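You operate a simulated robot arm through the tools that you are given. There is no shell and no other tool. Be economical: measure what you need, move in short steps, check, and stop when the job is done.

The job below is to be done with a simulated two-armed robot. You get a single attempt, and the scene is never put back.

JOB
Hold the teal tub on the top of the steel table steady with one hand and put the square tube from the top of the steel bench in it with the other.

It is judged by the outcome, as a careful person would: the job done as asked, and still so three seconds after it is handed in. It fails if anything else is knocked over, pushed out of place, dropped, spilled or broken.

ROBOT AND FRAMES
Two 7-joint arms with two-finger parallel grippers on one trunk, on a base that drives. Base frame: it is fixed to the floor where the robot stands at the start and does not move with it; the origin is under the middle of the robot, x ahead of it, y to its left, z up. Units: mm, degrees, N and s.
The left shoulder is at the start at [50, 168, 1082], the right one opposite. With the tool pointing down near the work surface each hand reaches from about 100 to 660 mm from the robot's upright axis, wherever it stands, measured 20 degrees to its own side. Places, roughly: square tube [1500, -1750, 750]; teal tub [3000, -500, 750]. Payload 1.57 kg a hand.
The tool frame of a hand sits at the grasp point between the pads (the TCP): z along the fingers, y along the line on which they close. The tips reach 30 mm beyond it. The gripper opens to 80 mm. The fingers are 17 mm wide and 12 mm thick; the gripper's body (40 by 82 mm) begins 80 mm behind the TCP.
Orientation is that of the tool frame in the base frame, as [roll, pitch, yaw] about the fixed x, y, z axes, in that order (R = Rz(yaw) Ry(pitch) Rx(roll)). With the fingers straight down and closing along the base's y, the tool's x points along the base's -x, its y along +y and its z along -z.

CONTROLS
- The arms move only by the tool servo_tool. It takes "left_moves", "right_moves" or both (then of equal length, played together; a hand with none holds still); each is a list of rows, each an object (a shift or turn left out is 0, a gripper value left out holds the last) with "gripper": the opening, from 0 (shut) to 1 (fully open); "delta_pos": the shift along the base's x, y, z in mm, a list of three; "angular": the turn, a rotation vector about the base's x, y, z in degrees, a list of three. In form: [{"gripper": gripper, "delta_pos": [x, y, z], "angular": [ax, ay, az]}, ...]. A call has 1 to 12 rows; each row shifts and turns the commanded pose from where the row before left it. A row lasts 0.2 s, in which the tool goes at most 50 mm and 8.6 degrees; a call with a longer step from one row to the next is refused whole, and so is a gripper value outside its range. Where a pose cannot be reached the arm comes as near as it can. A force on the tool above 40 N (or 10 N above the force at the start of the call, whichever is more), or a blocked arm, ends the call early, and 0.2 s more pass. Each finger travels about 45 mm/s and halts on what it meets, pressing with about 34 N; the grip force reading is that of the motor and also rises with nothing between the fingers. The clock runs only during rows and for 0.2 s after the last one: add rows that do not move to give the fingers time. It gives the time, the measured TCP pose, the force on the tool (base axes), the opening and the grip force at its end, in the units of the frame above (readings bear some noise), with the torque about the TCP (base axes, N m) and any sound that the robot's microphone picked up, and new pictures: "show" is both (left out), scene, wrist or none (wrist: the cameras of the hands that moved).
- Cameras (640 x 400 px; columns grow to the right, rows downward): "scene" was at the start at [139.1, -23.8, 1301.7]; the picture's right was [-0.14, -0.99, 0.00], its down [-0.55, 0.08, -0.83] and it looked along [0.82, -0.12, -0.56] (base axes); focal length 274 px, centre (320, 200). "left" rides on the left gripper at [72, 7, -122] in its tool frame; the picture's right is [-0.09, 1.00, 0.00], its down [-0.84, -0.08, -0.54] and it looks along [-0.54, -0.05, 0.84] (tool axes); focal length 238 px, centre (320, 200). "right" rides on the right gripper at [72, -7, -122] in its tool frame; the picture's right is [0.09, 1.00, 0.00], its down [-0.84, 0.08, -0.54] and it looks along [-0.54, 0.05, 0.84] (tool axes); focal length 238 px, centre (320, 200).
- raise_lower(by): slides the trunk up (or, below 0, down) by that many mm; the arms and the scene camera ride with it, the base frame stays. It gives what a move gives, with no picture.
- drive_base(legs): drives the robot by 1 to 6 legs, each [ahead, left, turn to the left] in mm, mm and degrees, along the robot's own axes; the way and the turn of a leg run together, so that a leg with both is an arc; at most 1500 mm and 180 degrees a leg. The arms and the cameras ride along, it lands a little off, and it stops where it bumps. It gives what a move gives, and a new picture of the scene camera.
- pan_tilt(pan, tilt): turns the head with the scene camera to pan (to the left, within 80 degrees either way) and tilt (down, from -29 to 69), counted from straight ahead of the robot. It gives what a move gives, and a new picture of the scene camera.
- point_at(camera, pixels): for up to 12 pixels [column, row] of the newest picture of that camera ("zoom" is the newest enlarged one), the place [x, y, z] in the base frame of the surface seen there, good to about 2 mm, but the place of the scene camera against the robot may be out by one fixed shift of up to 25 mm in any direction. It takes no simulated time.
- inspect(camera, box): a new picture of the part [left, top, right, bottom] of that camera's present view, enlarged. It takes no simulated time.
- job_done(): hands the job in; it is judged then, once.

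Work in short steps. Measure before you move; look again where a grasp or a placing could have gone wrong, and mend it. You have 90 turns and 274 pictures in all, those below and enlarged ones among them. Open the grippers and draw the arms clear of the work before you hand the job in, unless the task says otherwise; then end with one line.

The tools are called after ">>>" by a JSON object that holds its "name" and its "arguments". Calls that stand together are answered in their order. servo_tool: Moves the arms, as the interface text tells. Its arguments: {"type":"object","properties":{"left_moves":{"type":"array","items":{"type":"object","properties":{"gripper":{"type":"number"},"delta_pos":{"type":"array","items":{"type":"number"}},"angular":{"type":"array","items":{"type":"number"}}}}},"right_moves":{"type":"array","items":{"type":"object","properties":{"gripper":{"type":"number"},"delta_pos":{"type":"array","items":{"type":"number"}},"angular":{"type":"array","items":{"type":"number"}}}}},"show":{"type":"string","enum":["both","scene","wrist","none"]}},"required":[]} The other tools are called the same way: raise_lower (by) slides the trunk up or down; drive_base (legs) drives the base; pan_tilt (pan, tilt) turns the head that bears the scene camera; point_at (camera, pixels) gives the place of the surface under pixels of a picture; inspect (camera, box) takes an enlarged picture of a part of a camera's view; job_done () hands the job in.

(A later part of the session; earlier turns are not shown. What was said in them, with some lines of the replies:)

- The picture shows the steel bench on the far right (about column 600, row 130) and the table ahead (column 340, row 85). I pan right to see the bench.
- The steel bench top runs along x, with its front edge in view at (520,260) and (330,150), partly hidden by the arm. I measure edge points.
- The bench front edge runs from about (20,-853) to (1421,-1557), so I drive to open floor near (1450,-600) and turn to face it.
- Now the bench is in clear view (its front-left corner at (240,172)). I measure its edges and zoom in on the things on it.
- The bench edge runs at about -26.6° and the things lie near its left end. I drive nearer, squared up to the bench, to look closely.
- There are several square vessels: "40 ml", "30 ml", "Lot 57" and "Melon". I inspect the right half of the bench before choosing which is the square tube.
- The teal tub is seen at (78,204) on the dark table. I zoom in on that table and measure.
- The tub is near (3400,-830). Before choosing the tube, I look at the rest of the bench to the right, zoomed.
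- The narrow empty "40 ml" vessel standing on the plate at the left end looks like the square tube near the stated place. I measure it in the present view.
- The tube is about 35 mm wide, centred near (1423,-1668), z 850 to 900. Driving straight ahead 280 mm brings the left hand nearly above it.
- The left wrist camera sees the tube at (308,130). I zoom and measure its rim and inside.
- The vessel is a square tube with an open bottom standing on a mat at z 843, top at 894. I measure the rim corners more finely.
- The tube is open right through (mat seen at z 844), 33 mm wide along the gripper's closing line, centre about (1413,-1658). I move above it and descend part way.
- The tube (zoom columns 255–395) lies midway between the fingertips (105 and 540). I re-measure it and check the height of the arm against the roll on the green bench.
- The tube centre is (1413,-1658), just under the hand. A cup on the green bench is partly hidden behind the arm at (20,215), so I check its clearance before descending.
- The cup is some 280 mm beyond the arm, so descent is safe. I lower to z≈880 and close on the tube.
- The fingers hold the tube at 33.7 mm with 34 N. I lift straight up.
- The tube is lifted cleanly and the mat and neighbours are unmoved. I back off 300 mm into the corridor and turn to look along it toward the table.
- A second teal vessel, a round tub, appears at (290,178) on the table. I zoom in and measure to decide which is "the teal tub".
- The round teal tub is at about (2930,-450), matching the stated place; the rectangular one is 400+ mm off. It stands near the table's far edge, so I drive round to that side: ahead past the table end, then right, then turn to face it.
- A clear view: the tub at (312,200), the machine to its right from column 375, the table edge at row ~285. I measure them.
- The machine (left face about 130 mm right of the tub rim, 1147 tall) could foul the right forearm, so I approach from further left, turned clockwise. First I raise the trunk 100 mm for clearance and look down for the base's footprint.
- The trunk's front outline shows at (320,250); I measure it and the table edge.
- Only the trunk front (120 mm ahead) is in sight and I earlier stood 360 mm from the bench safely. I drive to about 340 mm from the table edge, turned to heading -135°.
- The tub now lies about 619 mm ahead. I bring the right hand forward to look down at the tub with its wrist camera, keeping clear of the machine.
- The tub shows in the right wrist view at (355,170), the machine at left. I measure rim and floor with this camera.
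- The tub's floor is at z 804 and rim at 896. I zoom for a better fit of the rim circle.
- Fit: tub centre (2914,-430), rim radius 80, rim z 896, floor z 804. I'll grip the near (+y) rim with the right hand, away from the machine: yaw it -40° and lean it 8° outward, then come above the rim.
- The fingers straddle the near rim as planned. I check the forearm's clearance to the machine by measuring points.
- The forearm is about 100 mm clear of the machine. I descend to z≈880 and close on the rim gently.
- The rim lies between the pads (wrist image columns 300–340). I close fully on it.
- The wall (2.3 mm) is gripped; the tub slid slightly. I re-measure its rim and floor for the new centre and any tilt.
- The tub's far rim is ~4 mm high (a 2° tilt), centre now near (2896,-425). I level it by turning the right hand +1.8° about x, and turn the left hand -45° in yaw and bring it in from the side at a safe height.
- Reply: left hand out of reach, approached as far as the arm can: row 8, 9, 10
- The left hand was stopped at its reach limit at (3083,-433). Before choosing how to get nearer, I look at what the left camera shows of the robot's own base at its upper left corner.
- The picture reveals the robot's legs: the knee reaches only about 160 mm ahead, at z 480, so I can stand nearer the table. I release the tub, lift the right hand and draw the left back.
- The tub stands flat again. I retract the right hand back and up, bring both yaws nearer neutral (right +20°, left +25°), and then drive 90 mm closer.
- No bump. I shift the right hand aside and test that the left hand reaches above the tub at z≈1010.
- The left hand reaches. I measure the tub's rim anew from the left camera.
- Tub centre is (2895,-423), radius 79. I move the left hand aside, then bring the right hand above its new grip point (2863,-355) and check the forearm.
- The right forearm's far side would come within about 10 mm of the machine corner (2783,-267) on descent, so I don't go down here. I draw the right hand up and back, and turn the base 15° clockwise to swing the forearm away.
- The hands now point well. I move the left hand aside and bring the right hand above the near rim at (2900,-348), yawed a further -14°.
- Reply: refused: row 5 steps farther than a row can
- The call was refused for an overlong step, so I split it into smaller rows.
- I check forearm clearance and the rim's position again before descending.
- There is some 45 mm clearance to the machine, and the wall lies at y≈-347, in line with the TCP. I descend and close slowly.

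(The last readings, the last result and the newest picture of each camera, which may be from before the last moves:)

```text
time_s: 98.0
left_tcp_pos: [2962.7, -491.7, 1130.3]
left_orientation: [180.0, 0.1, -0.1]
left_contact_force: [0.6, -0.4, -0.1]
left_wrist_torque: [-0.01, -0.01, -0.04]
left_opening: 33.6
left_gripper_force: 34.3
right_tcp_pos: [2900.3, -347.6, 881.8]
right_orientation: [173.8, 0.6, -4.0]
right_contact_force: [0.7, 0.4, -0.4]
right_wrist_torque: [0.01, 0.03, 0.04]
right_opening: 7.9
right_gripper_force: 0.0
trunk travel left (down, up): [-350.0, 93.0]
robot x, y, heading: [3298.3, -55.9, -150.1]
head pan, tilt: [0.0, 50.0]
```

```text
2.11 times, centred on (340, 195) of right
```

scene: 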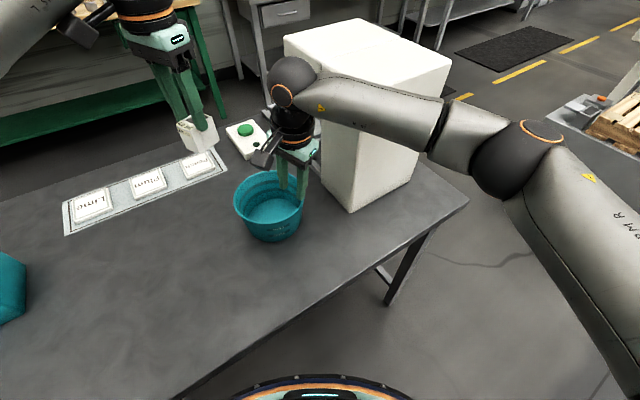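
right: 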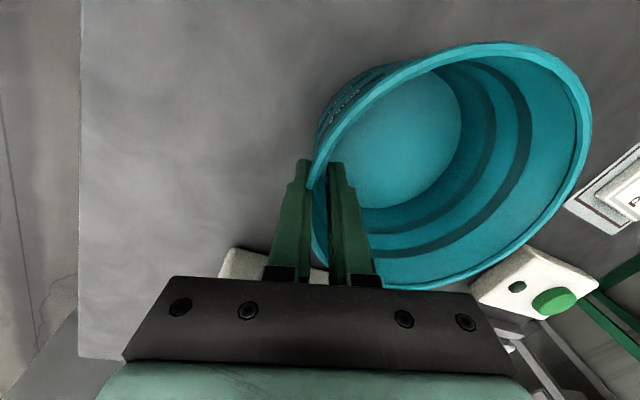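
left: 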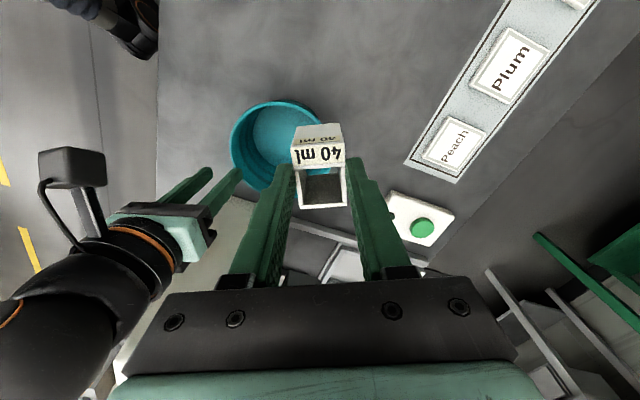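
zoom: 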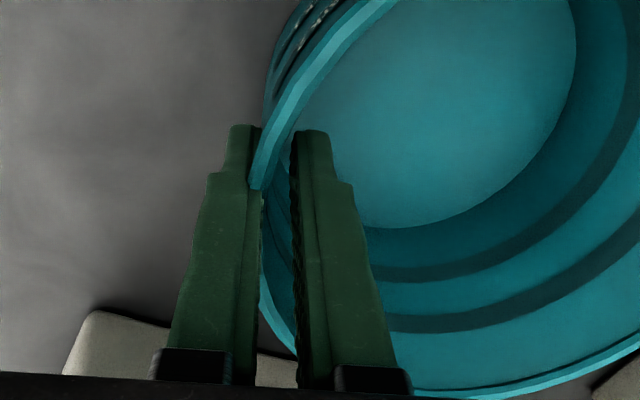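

The wall is between the pads with 8 mm opening. I finish closing and re-measure the tub.

>>> {"name": "servo_tool", "arguments": {"right_moves": [{"gripper": 0.06}, {"gripper": 0.03}, {"gripper": 0}, {"gripper": 0}, {}], "show": "both"}}

>>> {"name": "point_at", "arguments": {"camera": "right", "pixels": [[340, 115], [385, 72], [440, 52], [500, 45], [545, 58], [580, 95], [585, 150], [560, 200], [400, 130], [380, 185], [440, 110]]}}

```text
time_s: 99.2
left_tcp_pos: [2962.5, -491.2, 1130.6]
left_orientation: [179.9, 0.1, -0.1]
left_contact_force: [-0.3, -0.6, 0.1]
left_wrist_torque: [-0.06, -0.02, -0.04]
left_opening: 33.5
left_gripper_force: 34.0
right_tcp_pos: [2899.1, -348.0, 883.3]
right_orientation: [173.8, 0.5, -4.1]
right_contact_force: [0.8, 0.5, 2.7]
right_wrist_torque: [0.06, 0.05, -0.01]
right_opening: 2.2
right_gripper_force: 24.1
trunk travel left (down, up): [-350.0, 93.0]
robot x, y, heading: [3295.7, -56.3, -150.3]
head pan, tilt: [0.0, 50.0]
```

scene: 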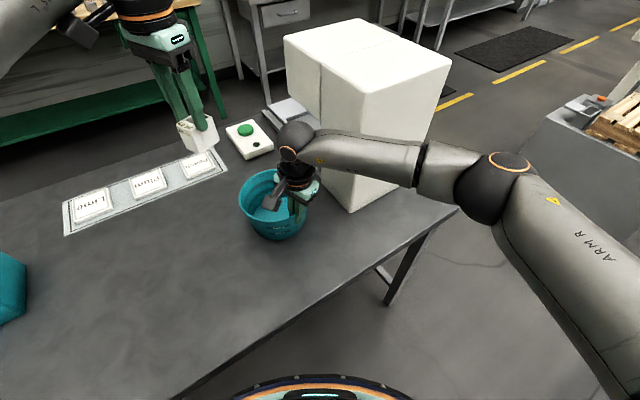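
right: 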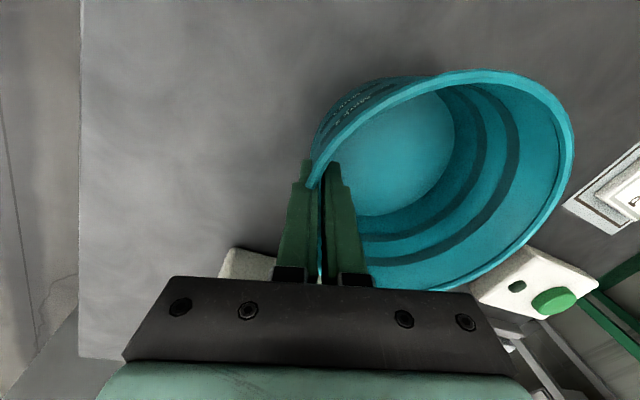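

```text
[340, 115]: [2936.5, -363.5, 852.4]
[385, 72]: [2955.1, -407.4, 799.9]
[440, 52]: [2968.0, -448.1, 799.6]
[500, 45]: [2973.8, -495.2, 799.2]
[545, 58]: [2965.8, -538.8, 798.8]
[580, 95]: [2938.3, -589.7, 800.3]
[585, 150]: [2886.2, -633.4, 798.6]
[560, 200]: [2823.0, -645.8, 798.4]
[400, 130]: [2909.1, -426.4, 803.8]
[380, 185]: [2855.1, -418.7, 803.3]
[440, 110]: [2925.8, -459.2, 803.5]
```

The floor of the tub reads level at z 803.5, so it stands flat and held. I take the rim points for the new centre.

>>> {"name": "point_at", "arguments": {"camera": "right", "pixels": [[318, 178], [345, 133], [400, 94], [470, 75], [530, 86], [567, 130], [568, 170], [545, 215], [450, 170]]}}

```text
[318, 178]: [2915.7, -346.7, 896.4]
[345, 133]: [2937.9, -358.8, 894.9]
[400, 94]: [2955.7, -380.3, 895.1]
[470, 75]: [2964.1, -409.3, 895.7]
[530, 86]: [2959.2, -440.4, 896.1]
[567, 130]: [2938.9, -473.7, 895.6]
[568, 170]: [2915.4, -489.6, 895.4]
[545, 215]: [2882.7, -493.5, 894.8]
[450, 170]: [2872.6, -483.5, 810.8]
```

The tub centre is (2888,-417). I bring the left hand over (2890,-442) and descend halfway, to z≈960.

>>> {"name": "servo_tool", "arguments": {"left_moves": [{"delta_pos": [-37, 10, -15]}, {"delta_pos": [-35, 15, -15]}, {"delta_pos": [0, 12, -30]}, {"delta_pos": [0, 12, -30]}, {"delta_pos": [0, 0, -40]}, {"delta_pos": [0, 0, -40]}, {}]}}

```text
time_s: 100.8
left_tcp_pos: [2891.3, -442.1, 961.7]
left_orientation: [179.9, 0.1, -0.1]
left_contact_force: [0.2, 0.5, -0.9]
left_wrist_torque: [-0.02, 0.0, 0.0]
left_opening: 33.5
left_gripper_force: 33.6
right_tcp_pos: [2900.6, -347.4, 881.9]
right_orientation: [173.8, 0.7, -4.1]
right_contact_force: [1.3, 0.5, 3.2]
right_wrist_torque: [0.08, 0.02, -0.01]
right_opening: 2.3
right_gripper_force: 23.9
trunk travel left (down, up): [-350.0, 93.0]
robot x, y, heading: [3297.0, -57.6, -150.2]
head pan, tilt: [0.0, 50.0]
```

scene: 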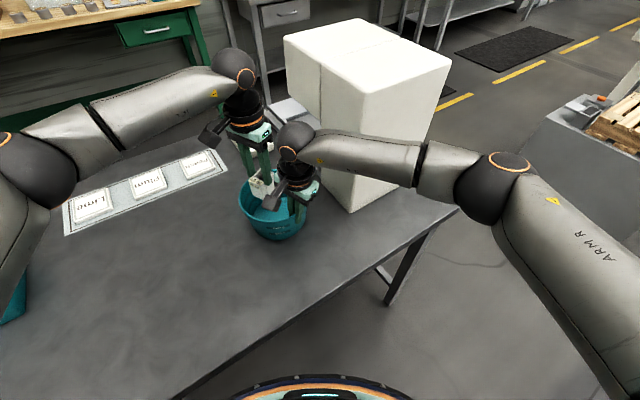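
left: 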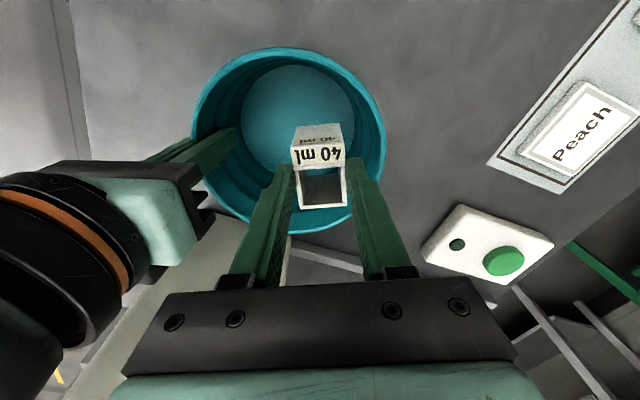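

Clear so far: the tube is over the tub floor, with the right wrist beside it. I descend another 60 mm and check.

>>> {"name": "servo_tool", "arguments": {"left_moves": [{"delta_pos": [0, 0, -20]}, {"delta_pos": [0, 0, -20]}, {"delta_pos": [0, 0, -20]}, {}]}}

>>> {"name": "inspect", "arguments": {"camera": "scene", "box": [180, 60, 372, 260]}}

```text
time_s: 101.8
left_tcp_pos: [2892.2, -444.0, 901.8]
left_orientation: [180.0, 0.1, -0.1]
left_contact_force: [-0.3, -0.1, -0.7]
left_wrist_torque: [-0.01, 0.02, -0.01]
left_opening: 33.6
left_gripper_force: 34.3
right_tcp_pos: [2899.9, -347.3, 882.4]
right_orientation: [173.8, 0.6, -4.1]
right_contact_force: [-1.0, -0.5, 3.4]
right_wrist_torque: [0.05, 0.08, 0.0]
right_opening: 2.1
right_gripper_force: 23.7
trunk travel left (down, up): [-350.0, 93.0]
robot x, y, heading: [3295.7, -58.3, -150.1]
head pan, tilt: [0.0, 50.0]
```

scene: 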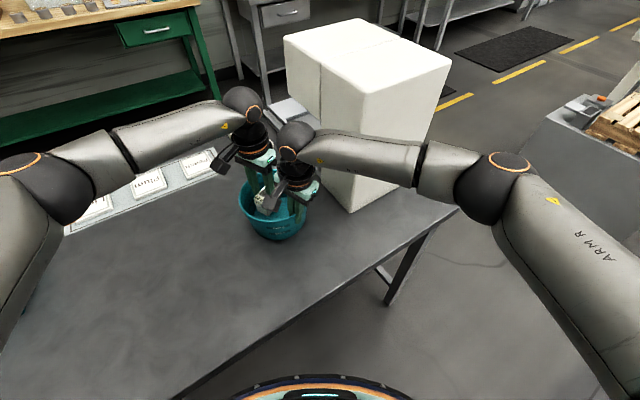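
left: 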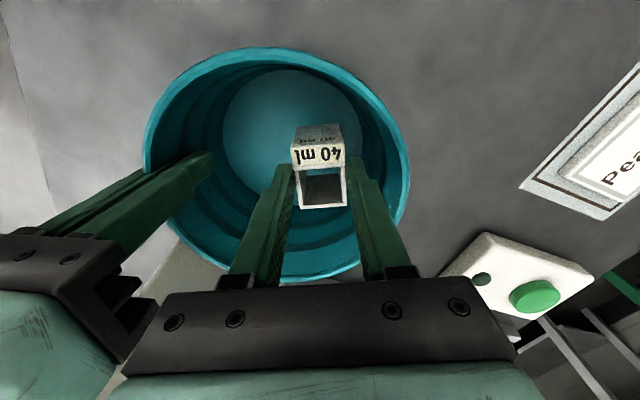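

```text
2.00 times, centred on (276, 160) of scene
```

zoom: 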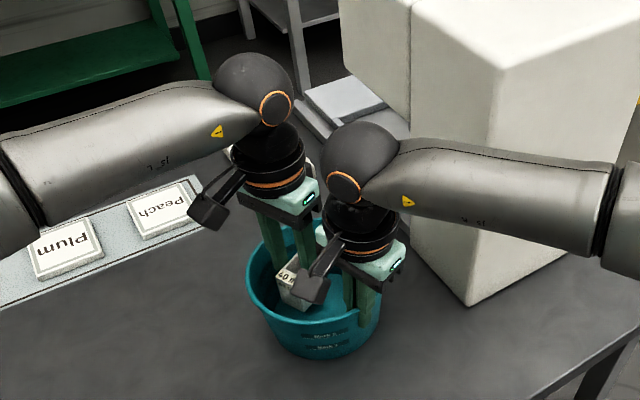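

The two gripper bodies come near each other at (155,300) in the left view. I measure their gap before the last 58 mm.

>>> {"name": "point_at", "arguments": {"camera": "left", "pixels": [[150, 310], [130, 290], [110, 290], [165, 320], [162, 300], [120, 320], [200, 160], [60, 280]]}}

```text
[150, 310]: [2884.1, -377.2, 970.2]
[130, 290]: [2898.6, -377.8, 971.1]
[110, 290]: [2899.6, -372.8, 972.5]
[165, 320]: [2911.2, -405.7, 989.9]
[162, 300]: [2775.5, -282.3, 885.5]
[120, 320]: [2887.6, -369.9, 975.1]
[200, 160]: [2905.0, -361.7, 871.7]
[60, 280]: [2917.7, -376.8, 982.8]
```

The gap is about 28 mm. I lower the tube to just above the tub floor (TCP z≈844).

>>> {"name": "servo_tool", "arguments": {"left_moves": [{"delta_pos": [0, 0, -20]}, {"delta_pos": [0, 0, -20]}, {"delta_pos": [0, 0, -12]}, {"delta_pos": [0, 0, -5]}, {}]}}

```text
time_s: 103.0
left_tcp_pos: [2888.8, -443.4, 849.8]
left_orientation: [180.0, 0.6, -0.1]
left_contact_force: [3.7, 4.8, 38.2]
left_wrist_torque: [0.25, -0.25, -0.03]
left_opening: 33.6
left_gripper_force: 34.3
right_tcp_pos: [2902.6, -347.0, 882.7]
right_orientation: [173.8, 0.7, -4.2]
right_contact_force: [-3.5, -8.3, -13.7]
right_wrist_torque: [0.35, 0.06, -0.15]
right_opening: 2.3
right_gripper_force: 24.1
trunk travel left (down, up): [-350.0, 93.0]
robot x, y, heading: [3299.4, -54.5, -149.9]
head pan, tilt: [0.0, 50.0]
```

scene: 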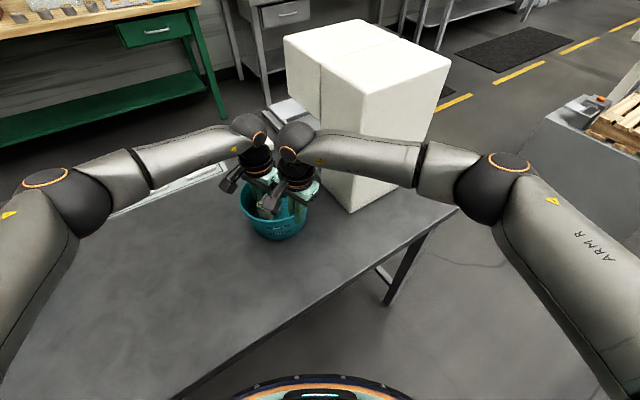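
left: 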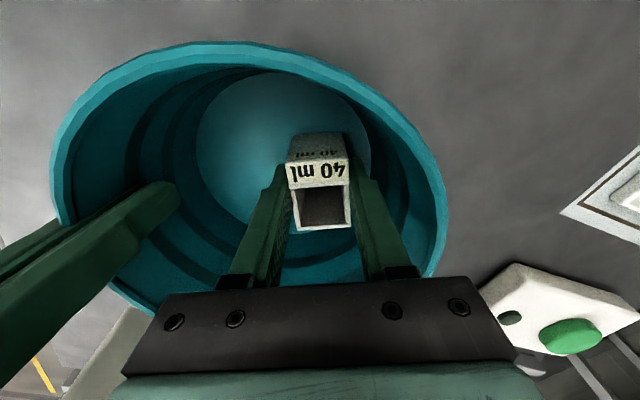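

Contact at z 849.8 with 38 N, a few mm earlier than expected. I raise 4 mm to relieve it and look closely.

>>> {"name": "servo_tool", "arguments": {"left_moves": [{"delta_pos": [0, 0, 5]}, {"delta_pos": [0, 0, 5]}], "show": "wrist"}}

>>> {"name": "inspect", "arguments": {"camera": "left", "box": [180, 60, 460, 300]}}

>>> {"name": "inspect", "arguments": {"camera": "right", "box": [270, 20, 610, 300]}}

```text
time_s: 103.6
left_tcp_pos: [2893.1, -445.7, 850.6]
left_orientation: [179.8, -0.4, 0.0]
left_contact_force: [-0.1, -0.6, -0.3]
left_wrist_torque: [-0.02, -0.04, 0.02]
left_opening: 33.4
left_gripper_force: 33.6
right_tcp_pos: [2900.4, -349.4, 882.0]
right_orientation: [173.7, 0.5, -4.1]
right_contact_force: [-0.3, 0.5, 0.4]
right_wrist_torque: [0.11, -0.02, 0.02]
right_opening: 1.7
right_gripper_force: 23.3
trunk travel left (down, up): [-350.0, 93.0]
robot x, y, heading: [3295.0, -54.2, -150.1]
head pan, tilt: [0.0, 50.0]
```

left: 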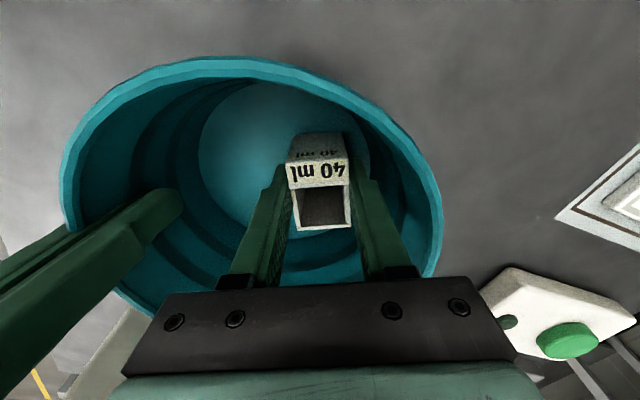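

```text
1.67 times, centred on (320, 180) of left
```

zoom: 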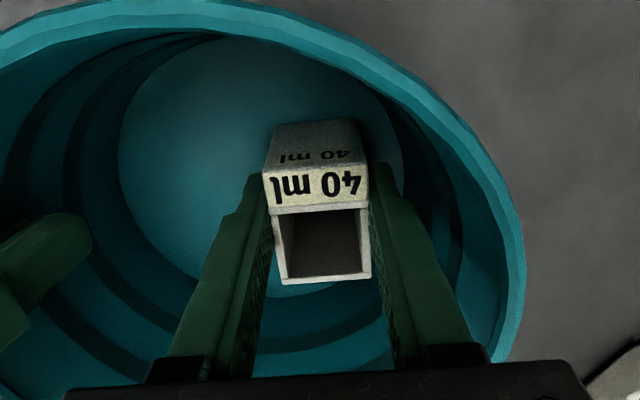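

```text
1.43 times, centred on (440, 160) of right
```

zoom: 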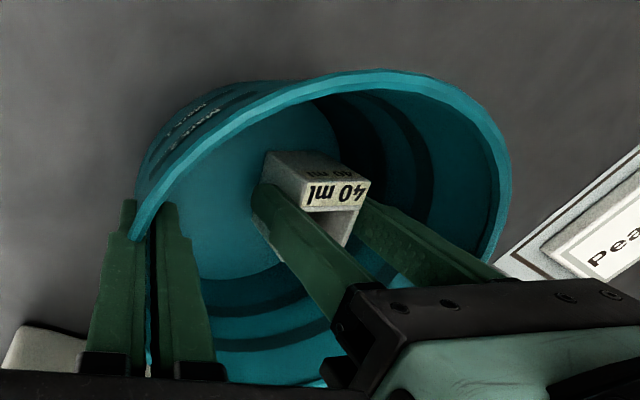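

Force is back to zero. I measure tube top, floor and rim in the left and right views.

>>> {"name": "point_at", "arguments": {"camera": "left", "pixels": [[300, 185], [340, 180], [295, 135], [345, 133], [250, 120], [280, 180], [362, 140], [370, 170], [220, 60], [400, 130], [430, 180], [75, 160]]}}

>>> {"name": "point_at", "arguments": {"camera": "right", "pixels": [[395, 130], [420, 190], [400, 170], [345, 133], [470, 75], [535, 110], [538, 150], [520, 180], [410, 100], [455, 175]]}}

```text
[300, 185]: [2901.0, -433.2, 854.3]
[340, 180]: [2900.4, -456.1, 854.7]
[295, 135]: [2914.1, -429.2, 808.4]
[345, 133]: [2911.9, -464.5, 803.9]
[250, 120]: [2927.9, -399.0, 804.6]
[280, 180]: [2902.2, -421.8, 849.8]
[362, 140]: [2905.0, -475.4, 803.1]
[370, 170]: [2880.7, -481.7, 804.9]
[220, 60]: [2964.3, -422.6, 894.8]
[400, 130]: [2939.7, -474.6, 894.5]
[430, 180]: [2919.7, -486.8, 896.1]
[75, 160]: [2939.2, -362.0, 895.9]
```

```text
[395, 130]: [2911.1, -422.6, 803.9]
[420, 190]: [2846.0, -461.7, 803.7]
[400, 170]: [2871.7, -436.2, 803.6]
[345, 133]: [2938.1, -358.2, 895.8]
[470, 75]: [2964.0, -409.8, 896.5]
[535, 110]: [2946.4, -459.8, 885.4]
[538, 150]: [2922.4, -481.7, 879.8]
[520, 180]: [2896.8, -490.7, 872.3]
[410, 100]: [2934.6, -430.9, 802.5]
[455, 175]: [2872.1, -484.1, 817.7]
```

The tube top reads z 854.5, so its bottom is on the tub floor (804). I open the left fingers slightly (to about 42 mm) to release it, keeping clear of the tub wall.

>>> {"name": "servo_tool", "arguments": {"left_moves": [{"gripper": 0.46}, {"gripper": 0.5}, {"gripper": 0.52}, {}], "show": "wrist"}}

>>> {"name": "inspect", "arguments": {"camera": "left", "box": [180, 60, 460, 300]}}

```text
time_s: 104.6
left_tcp_pos: [2891.0, -444.1, 854.8]
left_orientation: [-179.9, 0.0, 0.0]
left_contact_force: [-0.2, 0.0, -0.9]
left_wrist_torque: [0.01, 0.01, -0.02]
left_opening: 41.3
left_gripper_force: 0.1
right_tcp_pos: [2900.4, -347.7, 882.7]
right_orientation: [173.8, 0.6, -4.0]
right_contact_force: [-0.5, -0.7, 1.2]
right_wrist_torque: [0.02, 0.02, -0.01]
right_opening: 2.0
right_gripper_force: 24.0
trunk travel left (down, up): [-350.0, 93.0]
robot x, y, heading: [3296.1, -57.2, -150.3]
head pan, tilt: [0.0, 50.0]
```

left: 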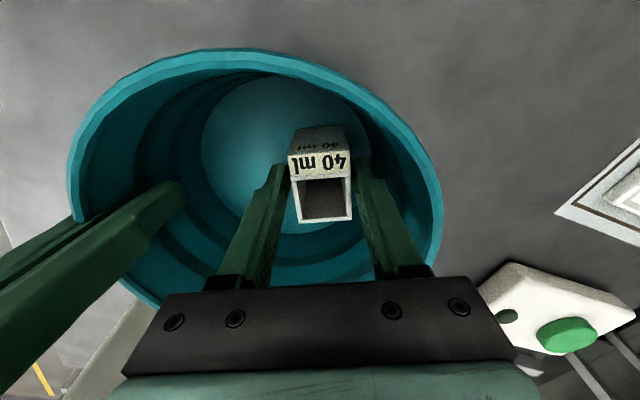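

```text
1.67 times, centred on (320, 180) of left
```

zoom: 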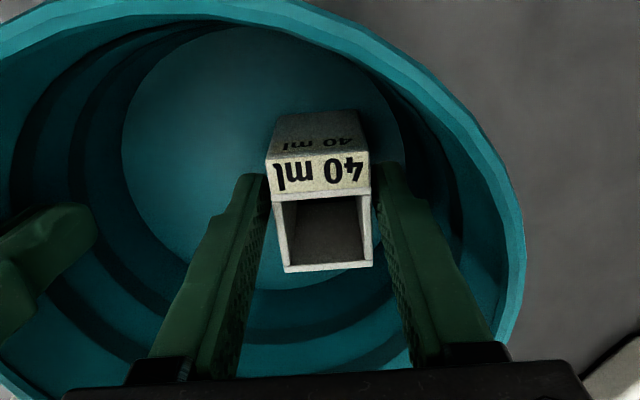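

The tube stands free and upright on the tub floor, with the fingers clear on both sides. I lift the left hand straight up slowly while the right keeps holding the tub.

>>> {"name": "servo_tool", "arguments": {"left_moves": [{"delta_pos": [0, 0, 10]}, {"delta_pos": [0, 0, 25]}, {"delta_pos": [0, 0, 35]}, {"delta_pos": [0, 0, 40]}, {"delta_pos": [0, 0, 40]}, {"delta_pos": [0, 0, 40]}, {"delta_pos": [0, 0, 40]}, {"delta_pos": [25, -25, 20]}, {"delta_pos": [25, -25, 20]}, {"delta_pos": [25, -25, 0]}, {}]}}

```text
time_s: 107.0
left_tcp_pos: [2967.6, -518.4, 1124.4]
left_orientation: [-179.9, 0.1, -0.1]
left_contact_force: [0.4, 0.2, 0.1]
left_wrist_torque: [0.03, 0.0, -0.01]
left_opening: 41.7
left_gripper_force: 0.1
right_tcp_pos: [2899.9, -348.1, 881.7]
right_orientation: [173.8, 0.6, -4.2]
right_contact_force: [0.0, 0.1, 3.4]
right_wrist_torque: [0.05, 0.06, 0.01]
right_opening: 2.3
right_gripper_force: 23.6
trunk travel left (down, up): [-350.0, 93.0]
robot x, y, heading: [3294.9, -55.7, -150.2]
head pan, tilt: [0.0, 50.0]
```

scene: 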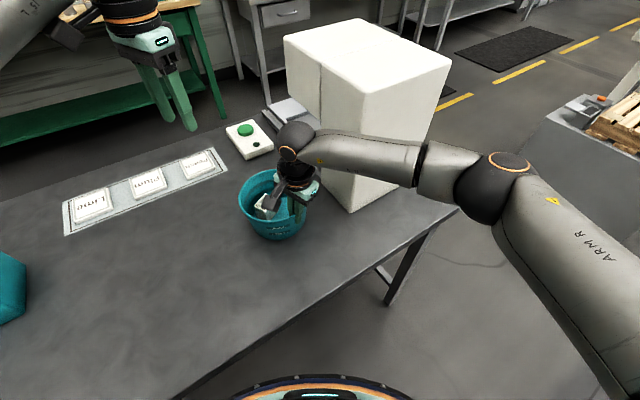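
left: 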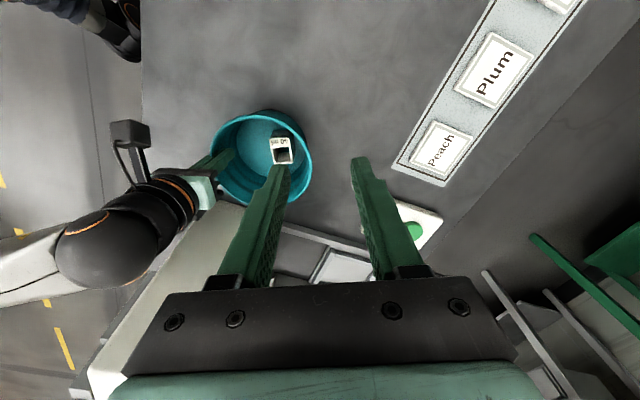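

The tube stands in the tub at (282,148) of the left view. Now I open the right hand a little and draw it up along its lean, clear of the rim.

>>> {"name": "servo_tool", "arguments": {"right_moves": [{"gripper": 0.15}, {"gripper": 0.3}, {"gripper": 0.35}, {}, {"delta_pos": [0, 1, 15]}, {"delta_pos": [0, 3, 30]}, {"delta_pos": [0, 4, 40]}, {"delta_pos": [0, 4, 40]}, {"delta_pos": [10, 25, 30]}, {"delta_pos": [10, 35, 25]}, {"delta_pos": [10, 35, 20]}, {}]}}

>>> {"name": "inspect", "arguments": {"camera": "scene", "box": [180, 120, 372, 260]}}

```text
time_s: 109.6
left_tcp_pos: [2966.1, -520.2, 1123.4]
left_orientation: [-180.0, 0.1, -0.1]
left_contact_force: [-0.6, 0.7, -0.1]
left_wrist_torque: [0.01, -0.02, 0.02]
left_opening: 41.7
left_gripper_force: 0.1
right_tcp_pos: [2929.0, -239.6, 1083.8]
right_orientation: [173.9, 0.7, -4.0]
right_contact_force: [-0.7, -0.2, 0.9]
right_wrist_torque: [0.0, 0.01, -0.02]
right_opening: 27.7
right_gripper_force: 0.0
trunk travel left (down, up): [-350.0, 93.0]
robot x, y, heading: [3297.9, -56.3, -150.0]
head pan, tilt: [0.0, 50.0]
```

scene: 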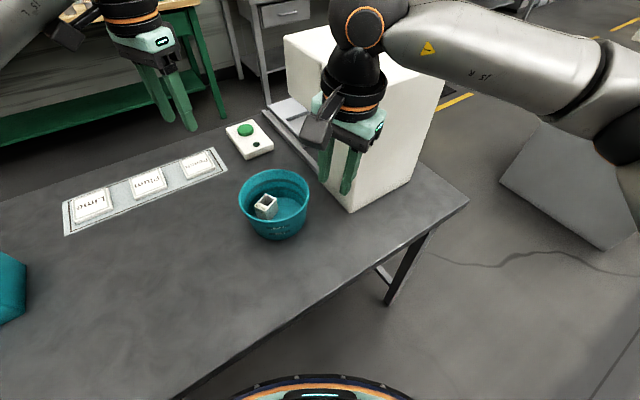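
right: 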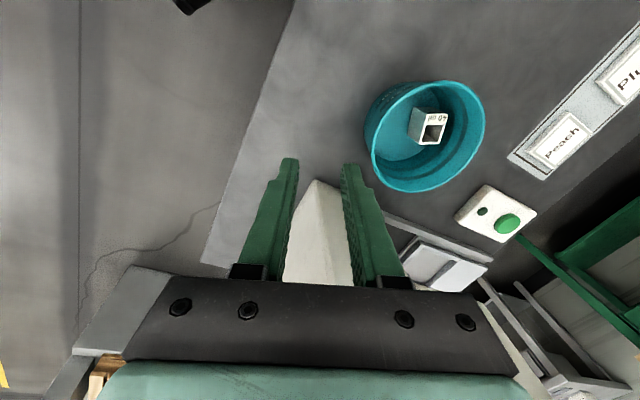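

```text
2.86 times, centred on (276, 190) of scene
```

zoom: 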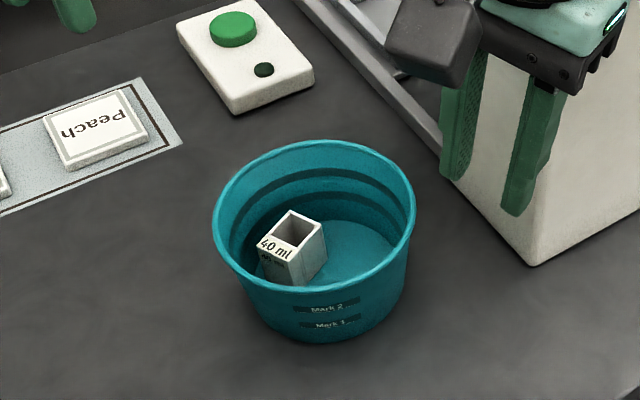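

The tube stands upright in the upright tub and both hands are clear. I open the grippers fully and draw back a little more.

>>> {"name": "servo_tool", "arguments": {"left_moves": [{"gripper": 1, "delta_pos": [20, -15, 25]}, {"gripper": 1, "delta_pos": [20, -15, 25]}, {"gripper": 1}, {"gripper": 1}], "right_moves": [{"delta_pos": [20, 30, 25]}, {"delta_pos": [20, 30, 25]}, {"gripper": 1}, {"gripper": 1}], "show": "scene"}}

```text
time_s: 110.6
left_tcp_pos: [3010.6, -537.0, 1170.9]
left_orientation: [-179.9, 0.1, 0.1]
left_contact_force: [-0.5, -0.3, -0.1]
left_wrist_torque: [-0.02, 0.03, 0.02]
left_opening: 79.9
left_gripper_force: 0.0
left hand out of reach, approached as far as the arm can: row 2
right_tcp_pos: [2971.0, -180.5, 1134.5]
right_orientation: [173.8, 0.6, -4.3]
right_contact_force: [-1.0, -0.8, -0.5]
right_wrist_torque: [0.02, 0.0, 0.01]
right_opening: 79.5
right_gripper_force: 0.2
trunk travel left (down, up): [-350.0, 93.0]
robot x, y, heading: [3293.8, -53.9, -149.9]
head pan, tilt: [0.0, 50.0]
```

scene: 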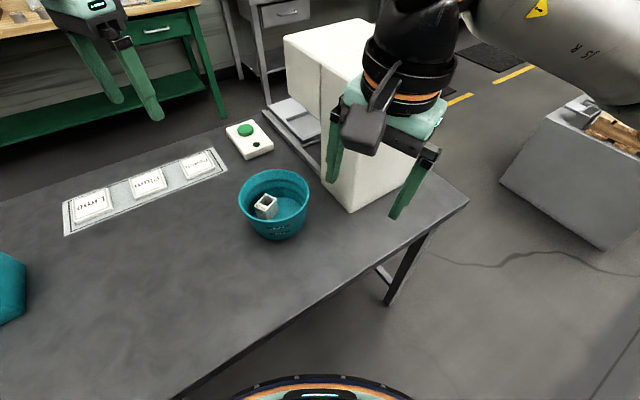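

The tube is in the tub at (266,205), the hands are open and clear, and nothing else in view has moved; I hand in the job.

>>> {"name": "job_done", "arguments": {}}

```text
The job is handed in.
```

The square tube (the "40 ml" one) now stands upright in the round teal tub; the right hand held the tub's rim while the left set the tube down, though gripping it slid the tub about 30 mm from where it first stood.
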